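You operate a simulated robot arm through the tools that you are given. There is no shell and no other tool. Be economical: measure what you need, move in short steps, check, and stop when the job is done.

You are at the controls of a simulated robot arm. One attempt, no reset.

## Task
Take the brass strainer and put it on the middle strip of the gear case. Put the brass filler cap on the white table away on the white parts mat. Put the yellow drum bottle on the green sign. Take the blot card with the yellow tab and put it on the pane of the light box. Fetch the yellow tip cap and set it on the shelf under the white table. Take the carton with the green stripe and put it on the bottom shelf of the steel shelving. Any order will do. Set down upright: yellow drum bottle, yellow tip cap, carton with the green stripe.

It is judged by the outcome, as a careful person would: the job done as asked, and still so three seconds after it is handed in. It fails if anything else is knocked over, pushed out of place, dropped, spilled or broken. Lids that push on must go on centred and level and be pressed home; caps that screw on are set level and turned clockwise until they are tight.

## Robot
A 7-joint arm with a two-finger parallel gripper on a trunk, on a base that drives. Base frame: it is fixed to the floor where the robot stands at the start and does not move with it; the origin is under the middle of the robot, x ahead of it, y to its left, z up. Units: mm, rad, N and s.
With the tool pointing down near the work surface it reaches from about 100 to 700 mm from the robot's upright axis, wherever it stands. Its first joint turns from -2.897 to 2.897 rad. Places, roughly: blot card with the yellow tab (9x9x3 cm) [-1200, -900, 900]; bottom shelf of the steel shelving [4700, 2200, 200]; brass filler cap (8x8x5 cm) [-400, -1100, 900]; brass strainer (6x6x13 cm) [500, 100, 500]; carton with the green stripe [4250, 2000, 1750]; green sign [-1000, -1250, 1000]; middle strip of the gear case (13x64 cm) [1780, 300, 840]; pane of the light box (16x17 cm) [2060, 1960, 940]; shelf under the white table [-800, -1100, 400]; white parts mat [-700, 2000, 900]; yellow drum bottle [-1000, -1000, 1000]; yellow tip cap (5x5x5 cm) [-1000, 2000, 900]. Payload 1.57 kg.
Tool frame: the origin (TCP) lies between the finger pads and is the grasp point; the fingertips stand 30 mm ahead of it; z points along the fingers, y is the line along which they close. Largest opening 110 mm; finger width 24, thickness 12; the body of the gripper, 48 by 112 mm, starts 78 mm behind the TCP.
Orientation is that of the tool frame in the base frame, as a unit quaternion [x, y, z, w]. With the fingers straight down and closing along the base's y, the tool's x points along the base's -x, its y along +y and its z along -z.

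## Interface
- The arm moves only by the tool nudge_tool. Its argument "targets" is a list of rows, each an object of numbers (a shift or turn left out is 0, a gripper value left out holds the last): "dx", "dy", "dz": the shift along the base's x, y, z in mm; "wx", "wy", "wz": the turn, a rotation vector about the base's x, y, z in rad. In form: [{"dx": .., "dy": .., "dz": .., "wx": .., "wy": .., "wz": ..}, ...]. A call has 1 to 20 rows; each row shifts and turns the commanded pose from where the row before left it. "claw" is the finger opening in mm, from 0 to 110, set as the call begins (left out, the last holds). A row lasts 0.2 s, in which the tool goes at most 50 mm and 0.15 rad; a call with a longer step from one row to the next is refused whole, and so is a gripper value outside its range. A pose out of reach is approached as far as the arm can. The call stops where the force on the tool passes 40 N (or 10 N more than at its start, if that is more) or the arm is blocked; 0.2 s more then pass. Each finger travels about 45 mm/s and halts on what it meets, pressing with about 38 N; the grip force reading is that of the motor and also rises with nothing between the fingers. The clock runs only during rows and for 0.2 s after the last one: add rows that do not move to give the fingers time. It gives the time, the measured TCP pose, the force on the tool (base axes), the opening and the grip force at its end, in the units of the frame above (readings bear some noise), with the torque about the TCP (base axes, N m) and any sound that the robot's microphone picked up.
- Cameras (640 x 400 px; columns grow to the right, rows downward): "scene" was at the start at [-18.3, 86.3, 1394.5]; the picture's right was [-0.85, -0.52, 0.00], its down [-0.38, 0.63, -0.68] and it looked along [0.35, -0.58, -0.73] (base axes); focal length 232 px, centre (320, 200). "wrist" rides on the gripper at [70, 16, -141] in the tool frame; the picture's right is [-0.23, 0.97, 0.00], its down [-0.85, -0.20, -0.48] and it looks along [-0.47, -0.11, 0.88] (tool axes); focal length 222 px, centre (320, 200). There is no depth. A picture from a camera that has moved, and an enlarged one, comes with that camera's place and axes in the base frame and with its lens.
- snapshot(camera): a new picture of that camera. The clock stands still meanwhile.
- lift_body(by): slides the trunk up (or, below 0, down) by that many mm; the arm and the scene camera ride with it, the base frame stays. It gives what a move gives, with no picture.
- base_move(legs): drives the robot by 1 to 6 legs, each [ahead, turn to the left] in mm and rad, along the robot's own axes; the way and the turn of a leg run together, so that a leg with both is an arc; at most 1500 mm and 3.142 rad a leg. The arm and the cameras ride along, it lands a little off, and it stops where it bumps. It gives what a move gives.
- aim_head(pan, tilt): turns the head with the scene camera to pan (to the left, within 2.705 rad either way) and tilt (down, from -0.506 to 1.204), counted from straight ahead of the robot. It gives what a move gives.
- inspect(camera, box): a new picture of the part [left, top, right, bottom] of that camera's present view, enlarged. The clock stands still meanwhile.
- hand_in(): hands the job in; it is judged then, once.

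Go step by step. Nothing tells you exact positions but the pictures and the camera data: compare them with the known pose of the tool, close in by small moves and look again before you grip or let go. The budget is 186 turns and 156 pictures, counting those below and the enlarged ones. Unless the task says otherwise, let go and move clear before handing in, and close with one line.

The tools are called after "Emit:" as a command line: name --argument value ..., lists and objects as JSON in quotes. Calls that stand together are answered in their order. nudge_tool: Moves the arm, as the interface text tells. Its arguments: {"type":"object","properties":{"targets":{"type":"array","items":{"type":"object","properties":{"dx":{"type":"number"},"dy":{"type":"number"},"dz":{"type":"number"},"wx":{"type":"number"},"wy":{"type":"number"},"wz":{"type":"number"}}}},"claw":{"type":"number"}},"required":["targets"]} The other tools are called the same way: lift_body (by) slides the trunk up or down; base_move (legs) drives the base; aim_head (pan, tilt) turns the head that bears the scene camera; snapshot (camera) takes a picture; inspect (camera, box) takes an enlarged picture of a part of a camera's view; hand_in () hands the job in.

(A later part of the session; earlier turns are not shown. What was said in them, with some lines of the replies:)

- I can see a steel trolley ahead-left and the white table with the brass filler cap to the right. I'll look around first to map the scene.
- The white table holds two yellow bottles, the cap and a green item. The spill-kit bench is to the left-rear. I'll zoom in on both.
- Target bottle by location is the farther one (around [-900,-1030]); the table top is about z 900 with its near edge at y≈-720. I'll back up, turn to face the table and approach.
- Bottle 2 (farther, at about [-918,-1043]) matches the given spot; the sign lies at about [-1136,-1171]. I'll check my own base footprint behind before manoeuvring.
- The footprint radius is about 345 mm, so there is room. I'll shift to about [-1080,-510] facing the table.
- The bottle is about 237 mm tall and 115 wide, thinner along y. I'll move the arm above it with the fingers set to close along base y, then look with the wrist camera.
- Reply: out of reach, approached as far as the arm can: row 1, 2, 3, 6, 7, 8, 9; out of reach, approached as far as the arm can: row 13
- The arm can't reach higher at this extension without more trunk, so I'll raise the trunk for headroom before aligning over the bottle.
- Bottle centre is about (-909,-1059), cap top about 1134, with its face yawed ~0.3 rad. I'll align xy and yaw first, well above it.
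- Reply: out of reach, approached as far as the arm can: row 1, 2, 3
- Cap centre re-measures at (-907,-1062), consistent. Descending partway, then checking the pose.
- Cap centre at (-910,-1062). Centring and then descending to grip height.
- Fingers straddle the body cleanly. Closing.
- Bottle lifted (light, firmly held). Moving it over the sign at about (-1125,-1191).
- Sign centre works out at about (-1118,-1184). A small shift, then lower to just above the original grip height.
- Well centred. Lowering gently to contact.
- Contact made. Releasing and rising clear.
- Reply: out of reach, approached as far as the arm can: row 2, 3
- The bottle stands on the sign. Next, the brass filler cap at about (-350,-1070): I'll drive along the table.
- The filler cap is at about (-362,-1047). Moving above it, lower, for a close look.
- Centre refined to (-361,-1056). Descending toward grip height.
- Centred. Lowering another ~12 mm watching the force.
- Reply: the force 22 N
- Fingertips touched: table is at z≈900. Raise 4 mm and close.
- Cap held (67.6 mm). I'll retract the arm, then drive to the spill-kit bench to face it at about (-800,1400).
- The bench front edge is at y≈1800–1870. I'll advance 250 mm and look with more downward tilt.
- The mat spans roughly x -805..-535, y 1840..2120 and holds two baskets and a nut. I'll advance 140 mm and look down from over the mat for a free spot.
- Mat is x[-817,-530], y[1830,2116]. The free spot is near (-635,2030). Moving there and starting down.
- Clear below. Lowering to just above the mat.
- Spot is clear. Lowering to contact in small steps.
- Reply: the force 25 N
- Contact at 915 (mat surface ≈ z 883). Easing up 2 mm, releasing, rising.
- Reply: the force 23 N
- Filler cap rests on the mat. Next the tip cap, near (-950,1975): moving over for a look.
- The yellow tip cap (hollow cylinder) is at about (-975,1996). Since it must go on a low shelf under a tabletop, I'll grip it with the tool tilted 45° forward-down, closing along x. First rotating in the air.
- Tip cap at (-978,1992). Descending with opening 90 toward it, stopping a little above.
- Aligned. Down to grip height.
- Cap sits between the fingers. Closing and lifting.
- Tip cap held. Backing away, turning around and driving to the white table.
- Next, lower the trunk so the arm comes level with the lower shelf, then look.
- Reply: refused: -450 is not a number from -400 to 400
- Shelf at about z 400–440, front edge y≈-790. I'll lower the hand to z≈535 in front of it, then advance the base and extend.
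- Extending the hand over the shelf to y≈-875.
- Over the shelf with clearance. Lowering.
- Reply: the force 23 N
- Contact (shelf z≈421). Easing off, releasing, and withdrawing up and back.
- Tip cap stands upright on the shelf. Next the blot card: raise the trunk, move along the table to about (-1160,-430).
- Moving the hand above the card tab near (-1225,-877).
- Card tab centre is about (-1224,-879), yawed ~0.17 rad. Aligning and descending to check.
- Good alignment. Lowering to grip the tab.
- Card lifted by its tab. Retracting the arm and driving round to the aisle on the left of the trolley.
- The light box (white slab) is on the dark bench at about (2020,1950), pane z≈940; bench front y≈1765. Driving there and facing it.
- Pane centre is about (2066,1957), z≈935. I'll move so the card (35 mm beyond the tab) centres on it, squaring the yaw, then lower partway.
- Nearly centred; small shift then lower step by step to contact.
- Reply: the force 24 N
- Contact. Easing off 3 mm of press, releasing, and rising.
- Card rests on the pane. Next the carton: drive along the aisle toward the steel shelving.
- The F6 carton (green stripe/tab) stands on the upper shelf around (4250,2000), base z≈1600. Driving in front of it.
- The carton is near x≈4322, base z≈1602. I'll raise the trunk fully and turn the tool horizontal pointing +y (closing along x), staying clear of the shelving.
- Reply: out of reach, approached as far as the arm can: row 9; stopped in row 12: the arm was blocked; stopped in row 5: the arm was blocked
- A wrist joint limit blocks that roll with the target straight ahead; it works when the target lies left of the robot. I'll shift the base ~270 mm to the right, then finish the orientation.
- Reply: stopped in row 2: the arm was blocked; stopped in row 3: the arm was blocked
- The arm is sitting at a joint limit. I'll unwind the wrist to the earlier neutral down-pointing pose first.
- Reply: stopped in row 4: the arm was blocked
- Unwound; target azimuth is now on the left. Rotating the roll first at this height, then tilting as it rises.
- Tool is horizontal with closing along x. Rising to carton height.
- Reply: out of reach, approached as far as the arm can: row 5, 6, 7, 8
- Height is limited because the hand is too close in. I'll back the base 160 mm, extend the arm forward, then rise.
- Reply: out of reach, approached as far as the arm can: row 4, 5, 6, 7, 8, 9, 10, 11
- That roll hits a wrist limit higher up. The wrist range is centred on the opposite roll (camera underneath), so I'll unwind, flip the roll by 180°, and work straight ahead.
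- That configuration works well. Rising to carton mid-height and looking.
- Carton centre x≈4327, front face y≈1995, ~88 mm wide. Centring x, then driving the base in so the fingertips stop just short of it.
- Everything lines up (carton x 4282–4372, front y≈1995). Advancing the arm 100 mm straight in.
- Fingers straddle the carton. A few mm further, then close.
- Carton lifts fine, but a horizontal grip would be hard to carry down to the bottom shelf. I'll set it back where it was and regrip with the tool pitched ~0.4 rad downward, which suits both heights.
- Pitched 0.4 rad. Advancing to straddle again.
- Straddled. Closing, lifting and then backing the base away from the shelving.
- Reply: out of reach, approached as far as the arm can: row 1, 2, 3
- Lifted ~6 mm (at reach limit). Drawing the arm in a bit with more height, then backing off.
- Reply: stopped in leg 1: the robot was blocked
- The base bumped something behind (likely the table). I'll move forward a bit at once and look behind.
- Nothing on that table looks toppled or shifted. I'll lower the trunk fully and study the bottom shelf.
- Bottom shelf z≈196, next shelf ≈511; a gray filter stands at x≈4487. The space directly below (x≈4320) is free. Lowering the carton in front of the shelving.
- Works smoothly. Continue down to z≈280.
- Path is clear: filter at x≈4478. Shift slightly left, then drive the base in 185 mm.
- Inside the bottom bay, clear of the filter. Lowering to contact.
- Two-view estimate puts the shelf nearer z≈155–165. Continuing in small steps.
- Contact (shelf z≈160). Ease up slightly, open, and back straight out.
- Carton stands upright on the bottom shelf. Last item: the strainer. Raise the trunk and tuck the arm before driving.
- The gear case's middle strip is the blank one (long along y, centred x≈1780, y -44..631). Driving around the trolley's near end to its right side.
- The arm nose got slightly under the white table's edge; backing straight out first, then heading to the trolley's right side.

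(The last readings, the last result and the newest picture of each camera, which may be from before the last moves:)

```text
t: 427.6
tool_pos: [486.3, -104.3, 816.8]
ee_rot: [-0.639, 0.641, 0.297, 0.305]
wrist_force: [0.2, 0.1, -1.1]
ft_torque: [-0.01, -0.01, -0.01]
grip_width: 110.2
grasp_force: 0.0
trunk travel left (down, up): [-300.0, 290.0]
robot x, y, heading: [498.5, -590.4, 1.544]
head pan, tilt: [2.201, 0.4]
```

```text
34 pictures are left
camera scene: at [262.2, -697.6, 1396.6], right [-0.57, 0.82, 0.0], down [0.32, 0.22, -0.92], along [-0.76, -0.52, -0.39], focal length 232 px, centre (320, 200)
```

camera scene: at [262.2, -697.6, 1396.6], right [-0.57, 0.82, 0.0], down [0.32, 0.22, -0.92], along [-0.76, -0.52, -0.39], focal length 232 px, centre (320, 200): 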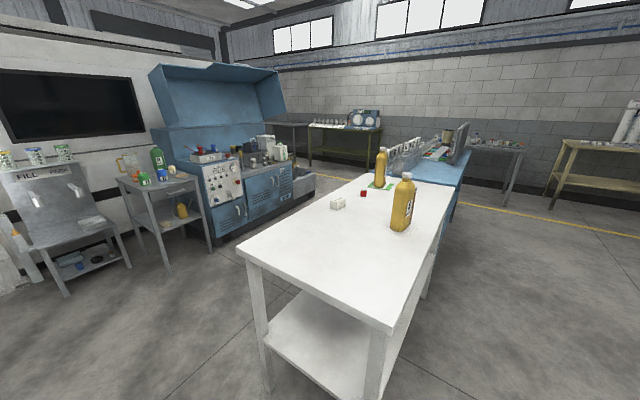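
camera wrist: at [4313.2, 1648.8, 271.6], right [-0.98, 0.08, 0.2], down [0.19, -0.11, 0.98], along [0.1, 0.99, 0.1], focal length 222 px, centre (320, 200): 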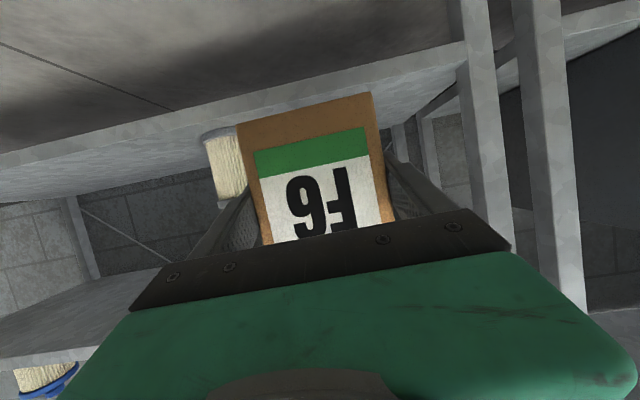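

The strainer is on the trolley's lower shelf, hidden behind my hand. Moving the hand aside to see it.

Emit:
nudge_tool --targets '[{"dx": 45, "dy": -20}, {"dx": 45, "dy": -20}, {"dx": 45, "dy": -20}, {"dx": 45, "dy": -20}, {}]'

Emit:
aim_head --pan -0.1 --tilt 0.85

Emit:
snapshot --camera "scene"

Emit:
inspect --camera "scene" --box '[280, 140, 440, 260]'

```text
t: 428.8
tool_pos: [666.8, -183.4, 816.0]
ee_rot: [-0.64, 0.64, 0.297, 0.304]
wrist_force: [0.9, 0.2, 0.5]
ft_torque: [0.0, -0.01, -0.01]
grip_width: 110.2
grasp_force: 0.1
trunk travel left (down, up): [-300.0, 290.0]
robot x, y, heading: [492.9, -591.5, 1.544]
head pan, tilt: [2.201, 0.4]
```

```text
t: 430.9
tool_pos: [667.2, -183.4, 816.0]
ee_rot: [-0.639, 0.641, 0.296, 0.305]
wrist_force: [0.9, -0.4, -0.4]
ft_torque: [-0.03, -0.02, 0.04]
grip_width: 110.0
grasp_force: 0.1
trunk travel left (down, up): [-300.0, 290.0]
robot x, y, heading: [494.5, -590.3, 1.539]
head pan, tilt: [-0.099, 0.85]
```

```text
33 pictures are left
camera scene: at [348.4, -567.6, 1357.5], right [0.99, -0.13, 0.0], down [-0.09, -0.75, -0.66], along [0.08, 0.65, -0.75], focal length 232 px, centre (320, 200)
```

scene: 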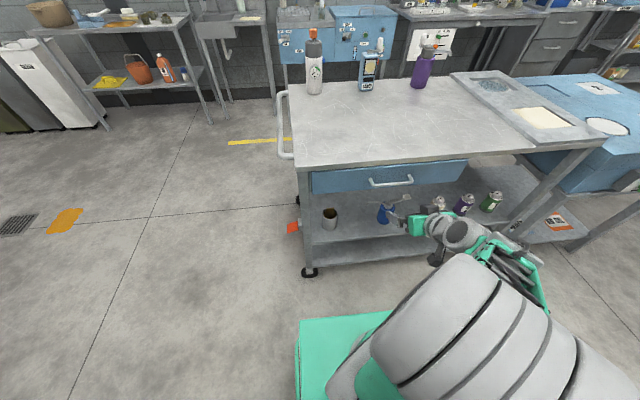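

```text
3.33 times, centred on (360, 200) of scene
camera zoom: at [348.4, -567.6, 1357.5], right [0.99, -0.13, 0.0], down [-0.09, -0.75, -0.66], along [0.08, 0.65, -0.75], focal length 774 px, centre (187, 200)
```

zoom: 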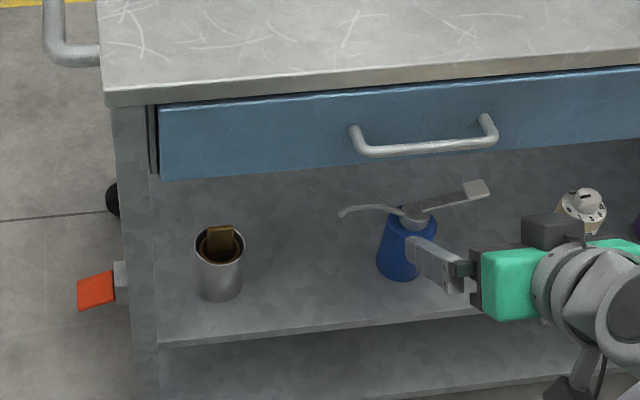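

Emit:
inspect --camera "scene" --box '[310, 190, 358, 232]'

```text
9.52 times, centred on (334, 211) of scene
camera zoom: at [348.4, -567.6, 1357.5], right [0.99, -0.13, 0.0], down [-0.09, -0.75, -0.66], along [0.08, 0.65, -0.75], focal length 2210 px, centre (187, 95)
```

zoom: 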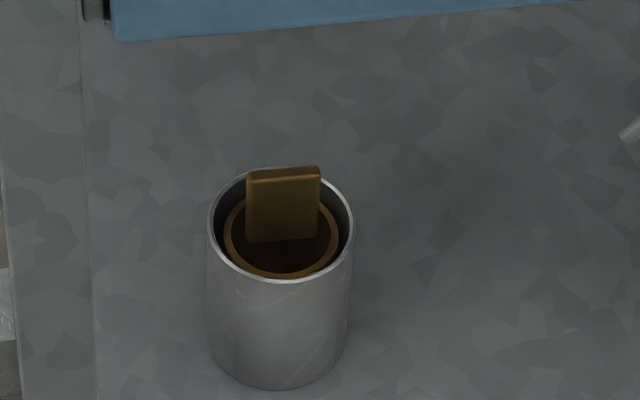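

The strainer sits inside a metal cup; its flat tab (x≈473, y≈77, z 501–556) sticks ~43 mm above the rim. I'll grip the tab from the front with a horizontal tool. Backing off, lowering the trunk, and levelling the tool.

Emit:
base_move --legs '[[-150, 0]]'

Emit:
lift_body --by -300

Emit:
nudge_tool --targets '[{"dx": -32, "dy": 25, "dz": 6, "wx": 0.115}, {"dx": -32, "dy": 25, "dz": 6, "wx": 0.115}, {"dx": -32, "dy": 25, "dz": 6, "wx": 0.115}, {"dx": -32, "dy": 25, "dz": 6, "wx": 0.115}, {"dx": -32, "dy": 25, "wx": 0.115}, {"dx": -34, "dy": 25, "wx": 0.115}, {}]' --claw 80

Emit:
snapshot --camera "wrist"

```text
t: 432.3
tool_pos: [663.8, -335.6, 816.0]
ee_rot: [-0.639, 0.641, 0.297, 0.305]
wrist_force: [-0.5, -0.6, 0.4]
ft_torque: [0.0, 0.03, 0.04]
grip_width: 110.2
grasp_force: 0.1
trunk travel left (down, up): [-300.0, 290.0]
robot x, y, heading: [490.3, -742.4, 1.542]
head pan, tilt: [-0.099, 0.85]
```

```text
t: 435.3
tool_pos: [663.6, -336.3, 516.0]
ee_rot: [-0.64, 0.64, 0.297, 0.304]
wrist_force: [0.0, -0.3, -0.3]
ft_torque: [0.0, -0.01, 0.02]
grip_width: 110.0
grasp_force: 0.0
trunk travel left (down, up): [0.0, 590.0]
robot x, y, heading: [491.5, -741.2, 1.541]
head pan, tilt: [-0.099, 0.85]
```

```text
t: 436.9
tool_pos: [469.1, -185.4, 540.1]
ee_rot: [-0.499, 0.502, 0.496, 0.503]
wrist_force: [-0.5, -0.1, 0.0]
ft_torque: [-0.01, 0.01, 0.03]
grip_width: 79.9
grasp_force: 0.0
trunk travel left (down, up): [0.0, 590.0]
robot x, y, heading: [487.5, -742.1, 1.549]
head pan, tilt: [-0.099, 0.85]
```

```text
30 pictures are left
camera wrist: at [451.3, -327.8, 470.5], right [-0.97, 0.01, 0.23], down [0.19, -0.48, 0.86], along [0.12, 0.88, 0.47], focal length 222 px, centre (320, 200)
```

wrist: 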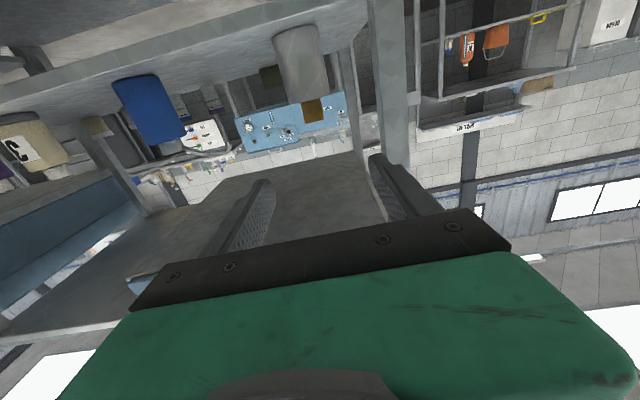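

Emit:
inspect --camera "wrist" --box '[250, 10, 410, 130]'

Emit:
inspect --camera "scene" --box '[290, 100, 450, 220]'

```text
3.33 times, centred on (330, 70) of wrist
camera zoom: at [451.3, -327.8, 470.5], right [-0.97, 0.01, 0.23], down [0.19, -0.48, 0.86], along [0.12, 0.88, 0.47], focal length 740 px, centre (287, 633)
```

zoom: 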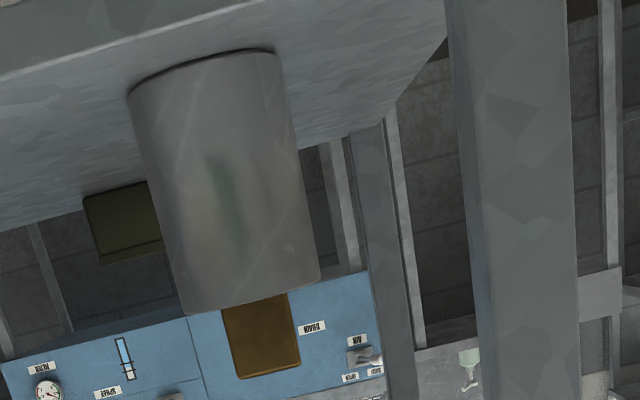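

```text
3.33 times, centred on (370, 160) of scene
camera zoom: at [344.3, -719.7, 1057.5], right [0.99, -0.13, 0.0], down [-0.09, -0.75, -0.66], along [0.08, 0.65, -0.75], focal length 774 px, centre (153, 333)
```

zoom: 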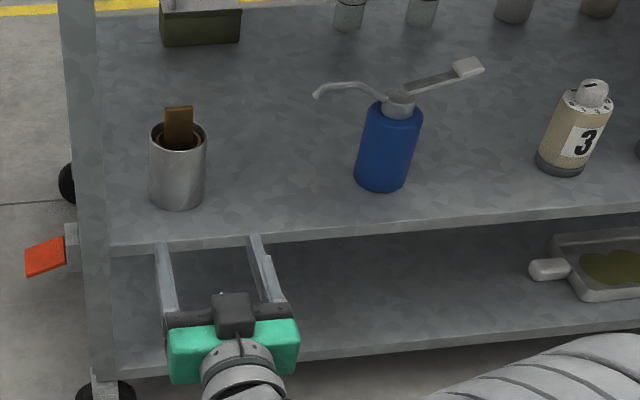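

Refined: cup rim z≈500, tab top z≈535, tab at x≈478, y≈88. Approaching at z 522 to just short of the cup, then checking.

Emit:
nudge_tool --targets '[{"dx": 9, "dz": -9, "dy": 35}, {"dz": -9, "dy": 40}, {"dy": 40}, {"dy": 40}, {"dy": 30}, {}]'

Emit:
inspect --camera "wrist" --box '[220, 60, 420, 210]'

Emit:
inspect --camera "scene" --box '[310, 110, 390, 170]'

```text
t: 438.3
tool_pos: [478.7, -0.8, 522.7]
ee_rot: [-0.498, 0.503, 0.495, 0.503]
wrist_force: [0.4, 0.2, 0.0]
ft_torque: [-0.01, 0.0, -0.04]
grip_width: 80.0
grasp_force: 0.1
trunk travel left (down, up): [0.0, 590.0]
robot x, y, heading: [490.3, -745.0, 1.543]
head pan, tilt: [-0.099, 0.85]
```

```text
2.67 times, centred on (320, 135) of wrist
camera zoom: at [460.7, -142.2, 452.7], right [-0.97, 0.01, 0.22], down [0.19, -0.48, 0.86], along [0.12, 0.88, 0.46], focal length 592 px, centre (320, 373)
```

zoom: 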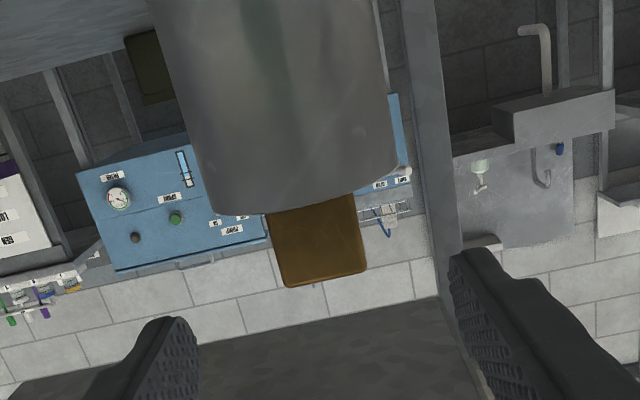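

```text
6.67 times, centred on (350, 140) of scene
camera zoom: at [344.3, -719.7, 1057.5], right [0.99, -0.13, 0.0], down [-0.09, -0.75, -0.66], along [0.08, 0.65, -0.75], focal length 1547 px, centre (120, 600)
```

zoom: 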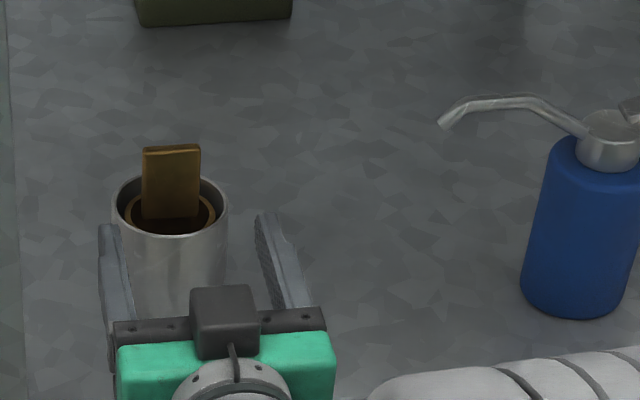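

Aligned. Advancing over the cup rim to the tab.

Emit:
nudge_tool --targets '[{"dx": -1, "dz": -2, "dy": 20}, {"dy": 22}, {"dy": 22}, {"dy": 22}, {}]'

Emit:
inspect --camera "wrist" --box '[220, 60, 420, 240]'

Emit:
inspect --camera "scene" --box '[310, 110, 390, 170]'

```text
t: 439.5
tool_pos: [477.4, 85.6, 519.8]
ee_rot: [-0.498, 0.503, 0.496, 0.503]
wrist_force: [0.8, 0.3, -0.1]
ft_torque: [-0.01, 0.02, 0.0]
grip_width: 79.9
grasp_force: 0.1
trunk travel left (down, up): [0.0, 590.0]
robot x, y, heading: [490.5, -744.3, 1.545]
head pan, tilt: [-0.099, 0.85]
```

```text
2.22 times, centred on (320, 150) of wrist
camera zoom: at [460.3, -56.3, 451.1], right [-0.97, 0.01, 0.22], down [0.19, -0.48, 0.86], along [0.12, 0.88, 0.46], focal length 494 px, centre (320, 311)
```

zoom: 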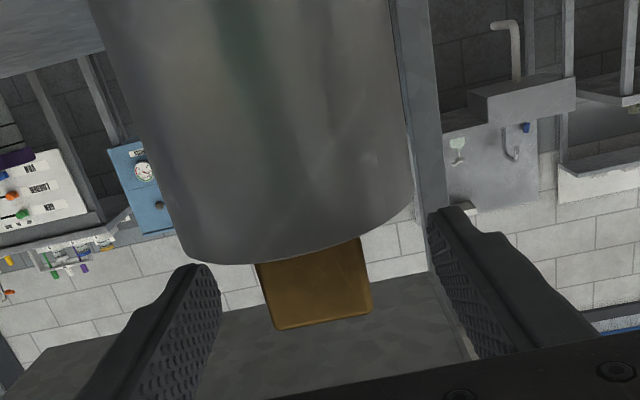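

```text
6.67 times, centred on (350, 140) of scene
camera zoom: at [344.3, -719.7, 1057.5], right [0.99, -0.13, 0.0], down [-0.09, -0.75, -0.66], along [0.08, 0.65, -0.75], focal length 1547 px, centre (120, 600)
```

zoom: 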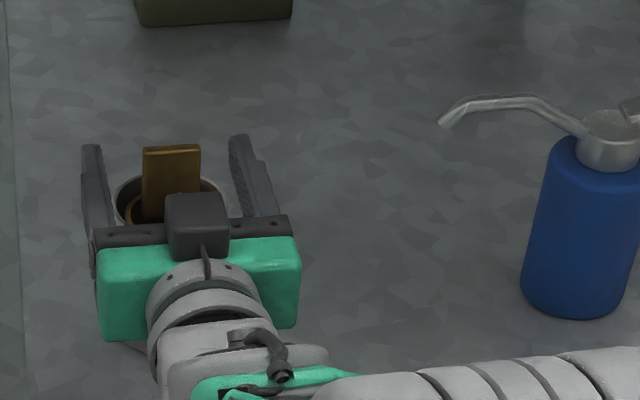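

Tab is between the fingers. Closing, then lifting slowly.

Emit:
nudge_tool --targets '[{}, {}, {}, {}]' --claw 10

Emit:
nudge_tool --targets '[{"dz": 8}, {"dz": 10}, {"dz": 12}, {}]'

Emit:
inspect --camera "scene" --box '[300, 90, 396, 170]'

```text
t: 440.5
tool_pos: [477.0, 85.9, 520.3]
ee_rot: [-0.497, 0.503, 0.496, 0.503]
wrist_force: [0.5, 0.0, 0.2]
ft_torque: [0.03, 0.0, 0.01]
grip_width: 35.7
grasp_force: 25.6
trunk travel left (down, up): [0.0, 590.0]
robot x, y, heading: [487.0, -741.7, 1.542]
head pan, tilt: [-0.099, 0.85]
```

```text
t: 441.5
tool_pos: [478.0, 85.0, 550.9]
ee_rot: [-0.498, 0.503, 0.496, 0.503]
wrist_force: [0.2, -1.2, -0.8]
ft_torque: [0.0, 0.01, 0.01]
grip_width: 35.1
grasp_force: 38.2
trunk travel left (down, up): [0.0, 590.0]
robot x, y, heading: [490.0, -743.3, 1.547]
head pan, tilt: [-0.099, 0.85]
```

```text
5.00 times, centred on (348, 130) of scene
camera zoom: at [344.3, -719.6, 1057.5], right [0.99, -0.13, 0.0], down [-0.09, -0.75, -0.66], along [0.08, 0.65, -0.75], focal length 1160 px, centre (180, 550)
```

zoom: 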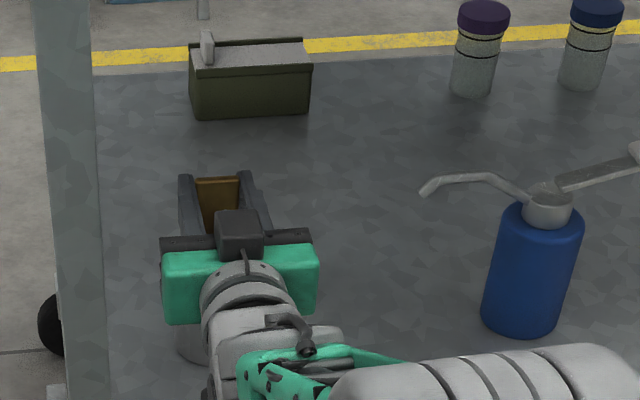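

Emit:
nudge_tool --targets '[{"dz": 15}, {"dz": 15}, {"dz": 15}, {}]'

Emit:
snapshot --camera "wrist"

```text
t: 442.5
tool_pos: [476.4, 85.7, 595.4]
ee_rot: [-0.498, 0.503, 0.496, 0.503]
wrist_force: [-0.4, -0.6, -0.9]
ft_torque: [-0.02, 0.0, -0.02]
grip_width: 34.8
grasp_force: 37.5
trunk travel left (down, up): [0.0, 590.0]
robot x, y, heading: [489.6, -741.1, 1.539]
head pan, tilt: [-0.099, 0.85]
```

```text
22 pictures are left
camera wrist: at [459.6, -56.2, 525.6], right [-0.97, 0.01, 0.23], down [0.19, -0.48, 0.86], along [0.12, 0.88, 0.46], focal length 222 px, centre (320, 200)
```

wrist: 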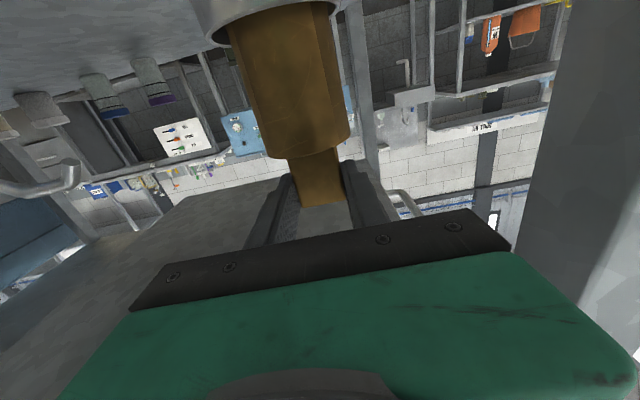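

Strainer is coming out of the cup, cup staying put. Lifting ~38 mm more and checking clearance below.

Emit:
nudge_tool --targets '[{"dz": 13}, {"dz": 13}, {"dz": 12}, {}]'

Emit:
snapshot --camera "wrist"

Emit:
snapshot --camera "scene"

```text
t: 443.5
tool_pos: [477.3, 85.5, 632.9]
ee_rot: [-0.498, 0.503, 0.496, 0.503]
wrist_force: [-0.4, -0.2, -1.0]
ft_torque: [-0.01, 0.02, -0.01]
grip_width: 35.2
grasp_force: 37.9
trunk travel left (down, up): [0.0, 590.0]
robot x, y, heading: [488.1, -743.1, 1.541]
head pan, tilt: [-0.099, 0.85]
```

```text
21 pictures are left
camera wrist: at [459.7, -56.7, 563.3], right [-0.97, 0.01, 0.23], down [0.19, -0.48, 0.86], along [0.12, 0.88, 0.46], focal length 222 px, centre (320, 200)
```

wrist: 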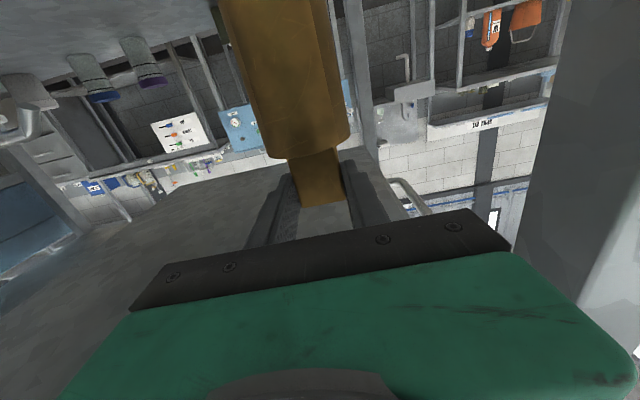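

```text
20 pictures are left
camera scene: at [344.3, -719.6, 1057.5], right [0.99, -0.13, 0.0], down [-0.09, -0.75, -0.66], along [0.08, 0.65, -0.75], focal length 232 px, centre (320, 200)
```

scene: 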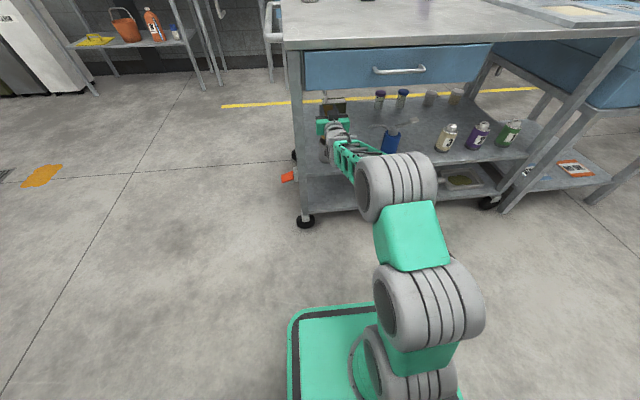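

Raising another 12 mm for margin, then withdrawing slowly toward me.

Emit:
nudge_tool --targets '[{"dz": 12}, {"dy": -15}, {"dy": -20}, {"dy": -25}, {"dy": -30}, {"dy": -35}, {"dy": -40}, {"dy": -40}, {"dy": -40}, {}]'

Emit:
snapshot --camera "scene"

```text
t: 445.7
tool_pos: [476.5, -159.8, 644.6]
ee_rot: [-0.499, 0.503, 0.495, 0.503]
wrist_force: [-0.1, -0.2, 0.1]
ft_torque: [0.0, 0.02, 0.01]
grip_width: 35.1
grasp_force: 38.7
trunk travel left (down, up): [0.0, 590.0]
robot x, y, heading: [488.7, -742.4, 1.544]
head pan, tilt: [-0.099, 0.85]
```

```text
19 pictures are left
camera scene: at [344.3, -719.6, 1057.5], right [0.99, -0.13, 0.0], down [-0.09, -0.75, -0.66], along [0.08, 0.65, -0.75], focal length 232 px, centre (320, 200)
```

scene: 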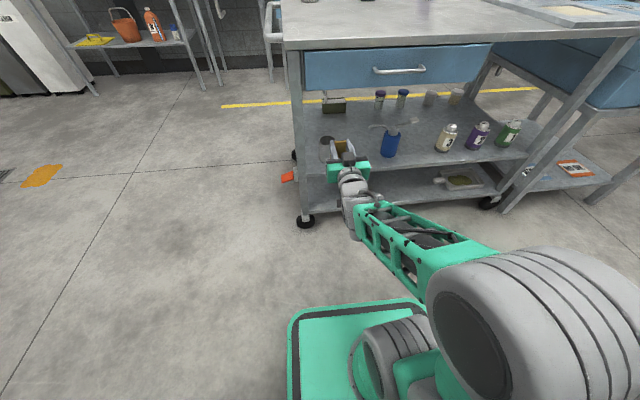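

Strainer is out and clear; the cup still stands. Raising the trunk and driving to the gear case.

Emit:
lift_body --by 400

Emit:
base_move --legs '[[0, -1.544], [1295, 0], [0, 1.571]]'

Emit:
aim_head --pan -0.15 --tilt 0.75

Emit:
snapshot --camera "scene"

```text
t: 449.5
tool_pos: [478.6, -159.5, 1044.9]
ee_rot: [-0.498, 0.503, 0.496, 0.503]
wrist_force: [-0.1, -0.7, -1.0]
ft_torque: [-0.04, -0.01, 0.0]
grip_width: 35.5
grasp_force: 38.1
trunk travel left (down, up): [-400.0, 190.0]
robot x, y, heading: [489.0, -740.6, 1.545]
head pan, tilt: [-0.099, 0.85]
```

```text
t: 458.8
tool_pos: [2254.3, -704.8, 1044.8]
ee_rot: [-0.01, 0.709, 0.008, 0.706]
wrist_force: [0.3, -0.4, -0.6]
ft_torque: [-0.01, 0.0, -0.03]
grip_width: 35.3
grasp_force: 38.0
trunk travel left (down, up): [-400.0, 190.0]
robot x, y, heading: [1672.8, -739.2, 0.011]
head pan, tilt: [-0.099, 0.85]
stopped in leg 2: the robot was blocked; the commanded pose is now the measured one
```

```text
t: 459.5
tool_pos: [2254.2, -703.5, 1045.2]
ee_rot: [-0.009, 0.709, 0.007, 0.705]
wrist_force: [-0.4, 0.2, -1.5]
ft_torque: [0.04, 0.01, 0.05]
grip_width: 35.2
grasp_force: 38.3
trunk travel left (down, up): [-400.0, 190.0]
robot x, y, heading: [1677.1, -738.9, 0.011]
head pan, tilt: [-0.15, 0.75]
```

```text
18 pictures are left
camera scene: at [1695.4, -596.3, 1465.5], right [-0.14, -0.99, 0.0], down [-0.68, 0.1, -0.73], along [0.72, -0.1, -0.68], focal length 232 px, centre (320, 200)
```

scene: 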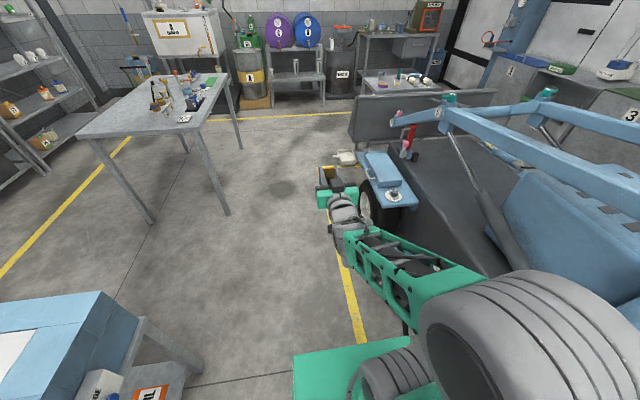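

The base touched something on its right (the buggy). Backing off slightly and looking there.

Emit:
base_move --legs '[[-80, 0]]'

Emit:
aim_head --pan -1.0 --tilt 0.9

Emit:
snapshot --camera "scene"

```text
t: 460.6
tool_pos: [2174.0, -703.6, 1043.7]
ee_rot: [-0.01, 0.708, 0.008, 0.706]
wrist_force: [-0.5, 0.0, -1.8]
ft_torque: [0.01, -0.01, 0.02]
grip_width: 35.5
grasp_force: 38.6
trunk travel left (down, up): [-400.0, 190.0]
robot x, y, heading: [1593.2, -739.3, 0.008]
head pan, tilt: [-0.15, 0.75]
```

```text
t: 461.7
tool_pos: [2174.6, -704.9, 1045.7]
ee_rot: [-0.01, 0.709, 0.008, 0.705]
wrist_force: [0.0, 0.5, -0.5]
ft_torque: [-0.04, 0.01, 0.02]
grip_width: 35.1
grasp_force: 38.1
trunk travel left (down, up): [-400.0, 190.0]
robot x, y, heading: [1597.6, -738.4, 0.011]
head pan, tilt: [-1.0, 0.901]
```

```text
17 pictures are left
camera scene: at [1574.6, -648.5, 1453.7], right [-0.84, -0.55, 0.0], down [-0.43, 0.66, -0.62], along [0.34, -0.52, -0.78], focal length 232 px, centre (320, 200)
```

scene: 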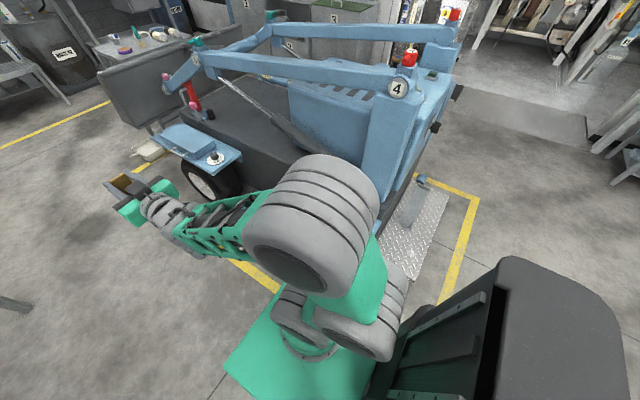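

I'll back along the known-clear path, then approach the gear case diagonally and turn to face it.

Emit:
base_move --legs '[[-500, 0], [0, 0.39], [740, 0], [0, 1.17]]'

Emit:
aim_head --pan -0.2 --tilt 0.9

Emit:
snapshot --camera "scene"

```text
t: 472.4
tool_pos: [1755.5, 122.1, 1044.1]
ee_rot: [0.503, -0.499, -0.5, -0.499]
wrist_force: [-0.5, 0.0, -1.2]
ft_torque: [-0.02, -0.01, -0.01]
grip_width: 34.9
grasp_force: 37.7
trunk travel left (down, up): [-400.0, 190.0]
robot x, y, heading: [1779.3, -460.8, 1.556]
head pan, tilt: [-1.0, 0.901]
```

```text
t: 473.5
tool_pos: [1755.8, 122.5, 1044.3]
ee_rot: [0.503, -0.5, -0.499, -0.499]
wrist_force: [0.3, 0.3, -0.6]
ft_torque: [0.0, 0.02, 0.0]
grip_width: 35.5
grasp_force: 37.9
trunk travel left (down, up): [-400.0, 190.0]
robot x, y, heading: [1779.0, -457.9, 1.56]
head pan, tilt: [-0.201, 0.901]
```

```text
16 pictures are left
camera scene: at [1639.4, -443.9, 1453.6], right [0.98, -0.21, 0.0], down [-0.17, -0.77, -0.62], along [0.13, 0.61, -0.78], focal length 232 px, centre (320, 200)
```

scene: 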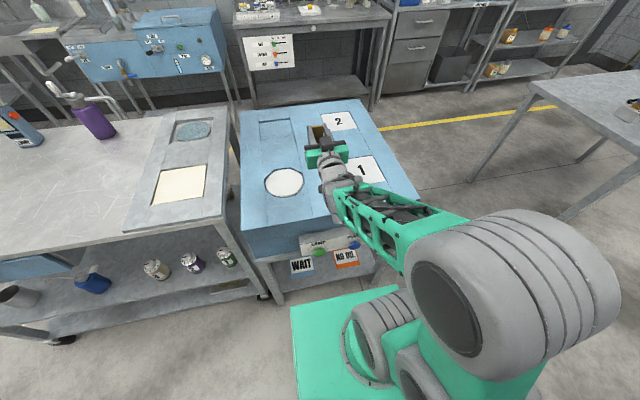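

Emit:
inspect --camera "scene" --box '[230, 90, 410, 240]'

```text
2.67 times, centred on (320, 165) of scene
camera zoom: at [1639.4, -443.9, 1453.6], right [0.98, -0.21, 0.0], down [-0.17, -0.77, -0.62], along [0.13, 0.61, -0.78], focal length 619 px, centre (320, 293)
```

zoom: 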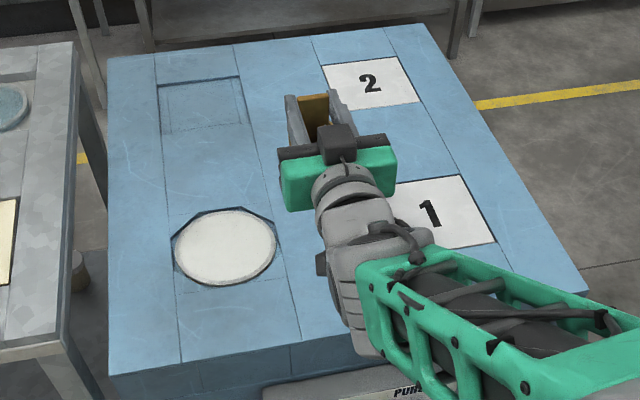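

The middle strip spans x≈1711–1850. Centring at x 1780 and lowering.

Emit:
nudge_tool --targets '[{"dx": 12, "dy": 15}, {"dx": 12, "dy": 15}, {"dz": -30}, {"dz": -30}, {}]'

Emit:
snapshot --camera "wrist"

Emit:
inspect --camera "scene" --box '[270, 100, 400, 200]'

```text
t: 474.7
tool_pos: [1780.3, 152.7, 984.7]
ee_rot: [0.503, -0.5, -0.499, -0.498]
wrist_force: [-0.5, 0.2, -1.2]
ft_torque: [-0.01, 0.0, 0.0]
grip_width: 34.9
grasp_force: 37.9
trunk travel left (down, up): [-400.0, 190.0]
robot x, y, heading: [1777.4, -459.1, 1.561]
head pan, tilt: [-0.201, 0.901]
```

```text
14 pictures are left
camera wrist: at [1764.5, 10.4, 914.8], right [-0.97, 0.0, 0.23], down [0.2, -0.47, 0.86], along [0.1, 0.88, 0.46], focal length 222 px, centre (320, 200)
```

wrist: 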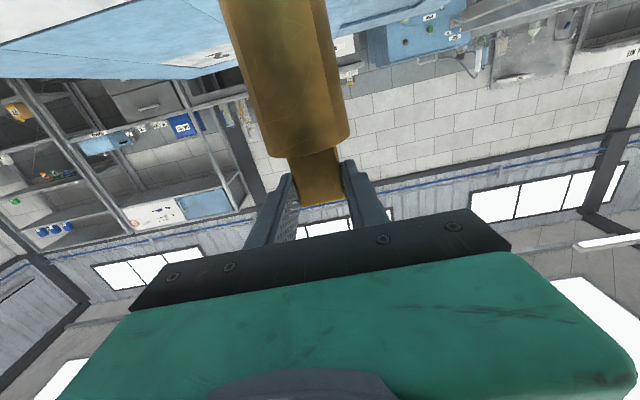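

```text
4.00 times, centred on (335, 150) of scene
camera zoom: at [1639.4, -443.6, 1453.6], right [0.98, -0.21, 0.0], down [-0.16, -0.77, -0.62], along [0.13, 0.61, -0.78], focal length 928 px, centre (260, 400)
```

zoom: 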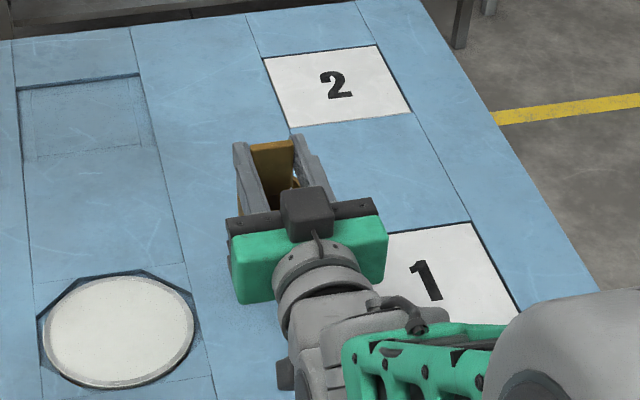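

Over the strip. Lowering to contact.

Emit:
nudge_tool --targets '[{"dz": -8}, {"dz": -5}, {"dz": -3}, {"dz": -2}, {"dz": -2}, {}]'

Emit:
nudge_tool --targets '[{"dz": -2}, {"dz": -2}, {"dz": -2}, {"dz": -2}, {}]'

```text
t: 476.1
tool_pos: [1779.1, 152.2, 964.1]
ee_rot: [0.502, -0.499, -0.499, -0.499]
wrist_force: [-0.6, 0.0, -1.9]
ft_torque: [-0.02, -0.02, 0.01]
grip_width: 35.2
grasp_force: 37.8
trunk travel left (down, up): [-400.0, 190.0]
robot x, y, heading: [1774.0, -453.9, 1.562]
head pan, tilt: [-0.201, 0.901]
```

```text
t: 477.3
tool_pos: [1780.3, 152.4, 956.6]
ee_rot: [0.503, -0.499, -0.5, -0.498]
wrist_force: [0.4, 0.8, -1.4]
ft_torque: [-0.01, -0.02, 0.03]
grip_width: 35.0
grasp_force: 37.5
trunk travel left (down, up): [-400.0, 190.0]
robot x, y, heading: [1778.1, -461.4, 1.56]
head pan, tilt: [-0.201, 0.901]
```

Emit:
nudge_tool --targets '[{"dz": -2}, {"dz": -2}, {"dz": -2}, {}]'

Emit:
inspect --camera "scene" --box '[290, 110, 370, 180]'

```text
t: 478.3
tool_pos: [1779.9, 151.8, 955.4]
ee_rot: [-0.501, 0.496, 0.503, 0.5]
wrist_force: [0.2, 0.6, 24.7]
ft_torque: [-0.17, -0.01, -0.02]
grip_width: 35.2
grasp_force: 38.4
trunk travel left (down, up): [-400.0, 190.0]
robot x, y, heading: [1777.6, -458.3, 1.559]
head pan, tilt: [-0.201, 0.901]
```

```text
5.71 times, centred on (330, 145) of scene
camera zoom: at [1639.4, -445.9, 1453.9], right [0.98, -0.21, 0.0], down [-0.16, -0.77, -0.62], along [0.13, 0.61, -0.78], focal length 1326 px, centre (263, 514)
```

zoom: 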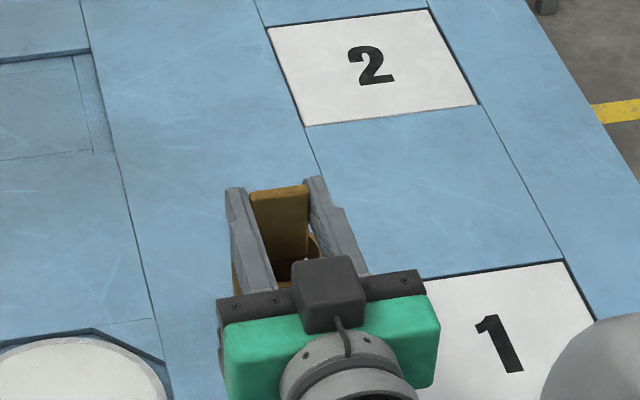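

Contact. Easing off, opening, and drawing straight back.

Emit:
nudge_tool --targets '[{"dz": 3}, {"dz": 1.5}, {}]'

Emit:
nudge_tool --targets '[{}, {}, {}, {}]' --claw 85

Emit:
nudge_tool --targets '[{"dy": -15}, {"dy": -25}, {"dy": -35}, {"dy": -40}, {"dy": -40}, {"dz": 30}, {}]'

Emit:
snapshot --camera "scene"

```text
t: 479.1
tool_pos: [1779.6, 150.9, 955.4]
ee_rot: [0.502, -0.499, -0.501, -0.499]
wrist_force: [0.1, 5.8, 16.6]
ft_torque: [1.02, 0.08, -0.02]
grip_width: 35.2
grasp_force: 38.3
trunk travel left (down, up): [-400.0, 190.0]
robot x, y, heading: [1780.7, -457.3, 1.557]
head pan, tilt: [-0.201, 0.901]
```

```text
t: 480.1
tool_pos: [1779.9, 150.6, 954.7]
ee_rot: [0.503, -0.499, -0.499, -0.498]
wrist_force: [-0.4, 0.8, -0.3]
ft_torque: [-0.01, 0.02, 0.0]
grip_width: 85.1
grasp_force: 0.0
trunk travel left (down, up): [-400.0, 190.0]
robot x, y, heading: [1779.9, -457.8, 1.56]
head pan, tilt: [-0.201, 0.901]
```

```text
t: 481.7
tool_pos: [1781.7, -9.8, 915.2]
ee_rot: [-0.54, 0.544, 0.457, 0.451]
wrist_force: [-0.5, 0.3, -1.0]
ft_torque: [0.01, 0.01, -0.01]
grip_width: 85.0
grasp_force: 0.0
trunk travel left (down, up): [-400.0, 190.0]
robot x, y, heading: [1776.5, -458.9, 1.565]
head pan, tilt: [-0.201, 0.901]
stopped in row 7: the arm was blocked; the commanded pose is now the measured one
```

```text
11 pictures are left
camera scene: at [1639.5, -443.1, 1453.2], right [0.98, -0.21, 0.0], down [-0.16, -0.77, -0.62], along [0.13, 0.61, -0.78], focal length 232 px, centre (320, 200)
```

scene: 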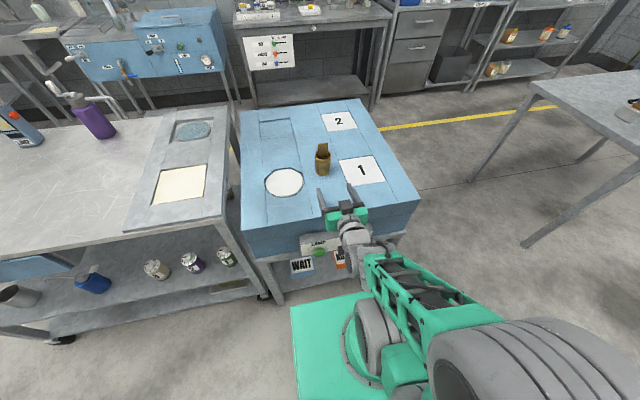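

The strainer stands on the middle strip. Backing away a little and verifying.

Emit:
base_move --legs '[[-90, 0]]'

Emit:
inspect --camera "scene" --box '[230, 60, 410, 200]'

Emit:
aim_head --pan -2.3 --tilt 0.7

Emit:
snapshot --camera "scene"

```text
t: 482.8
tool_pos: [1778.8, -101.0, 917.9]
ee_rot: [-0.538, 0.543, 0.458, 0.453]
wrist_force: [-0.3, 0.2, -0.4]
ft_torque: [0.0, -0.02, -0.02]
grip_width: 85.2
grasp_force: 0.1
trunk travel left (down, up): [-400.0, 190.0]
robot x, y, heading: [1776.8, -549.6, 1.561]
head pan, tilt: [-0.201, 0.901]
```

```text
2.86 times, centred on (320, 130) of scene
camera zoom: at [1638.4, -533.7, 1453.4], right [0.98, -0.21, 0.0], down [-0.16, -0.77, -0.62], along [0.13, 0.61, -0.78], focal length 663 px, centre (320, 400)
```

zoom: 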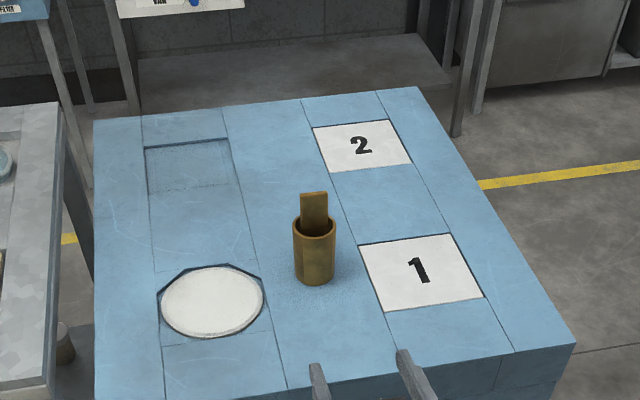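

```text
t: 484.8
tool_pos: [1778.9, -100.4, 918.9]
ee_rot: [-0.54, 0.542, 0.459, 0.452]
wrist_force: [-0.7, 1.0, 0.7]
ft_torque: [-0.01, 0.0, 0.0]
grip_width: 84.9
grasp_force: 0.0
trunk travel left (down, up): [-400.0, 190.0]
robot x, y, heading: [1771.1, -549.5, 1.562]
head pan, tilt: [-2.3, 0.7]
```

```text
9 pictures are left
camera scene: at [1685.2, -664.9, 1469.8], right [-0.67, -0.74, 0.0], down [-0.48, 0.43, -0.76], along [0.56, -0.52, -0.64], focal length 232 px, centre (320, 200)
```

scene: 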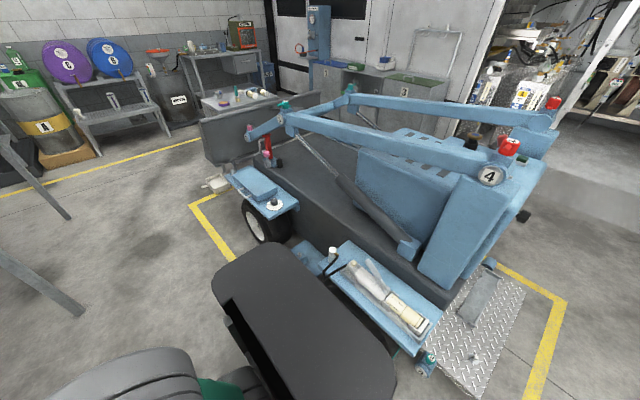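

The strainer stands inside the middle strip, the buggy's tray items are undisturbed, and all six items are where they should be. Handing in.

Emit:
hand_in

```text
The job is handed in.
```

I placed all six items as asked and handed the job in; while driving, the base bumped once behind me (likely the table opposite the shelving) and once beside the buggy, and nothing looked toppled or moved.
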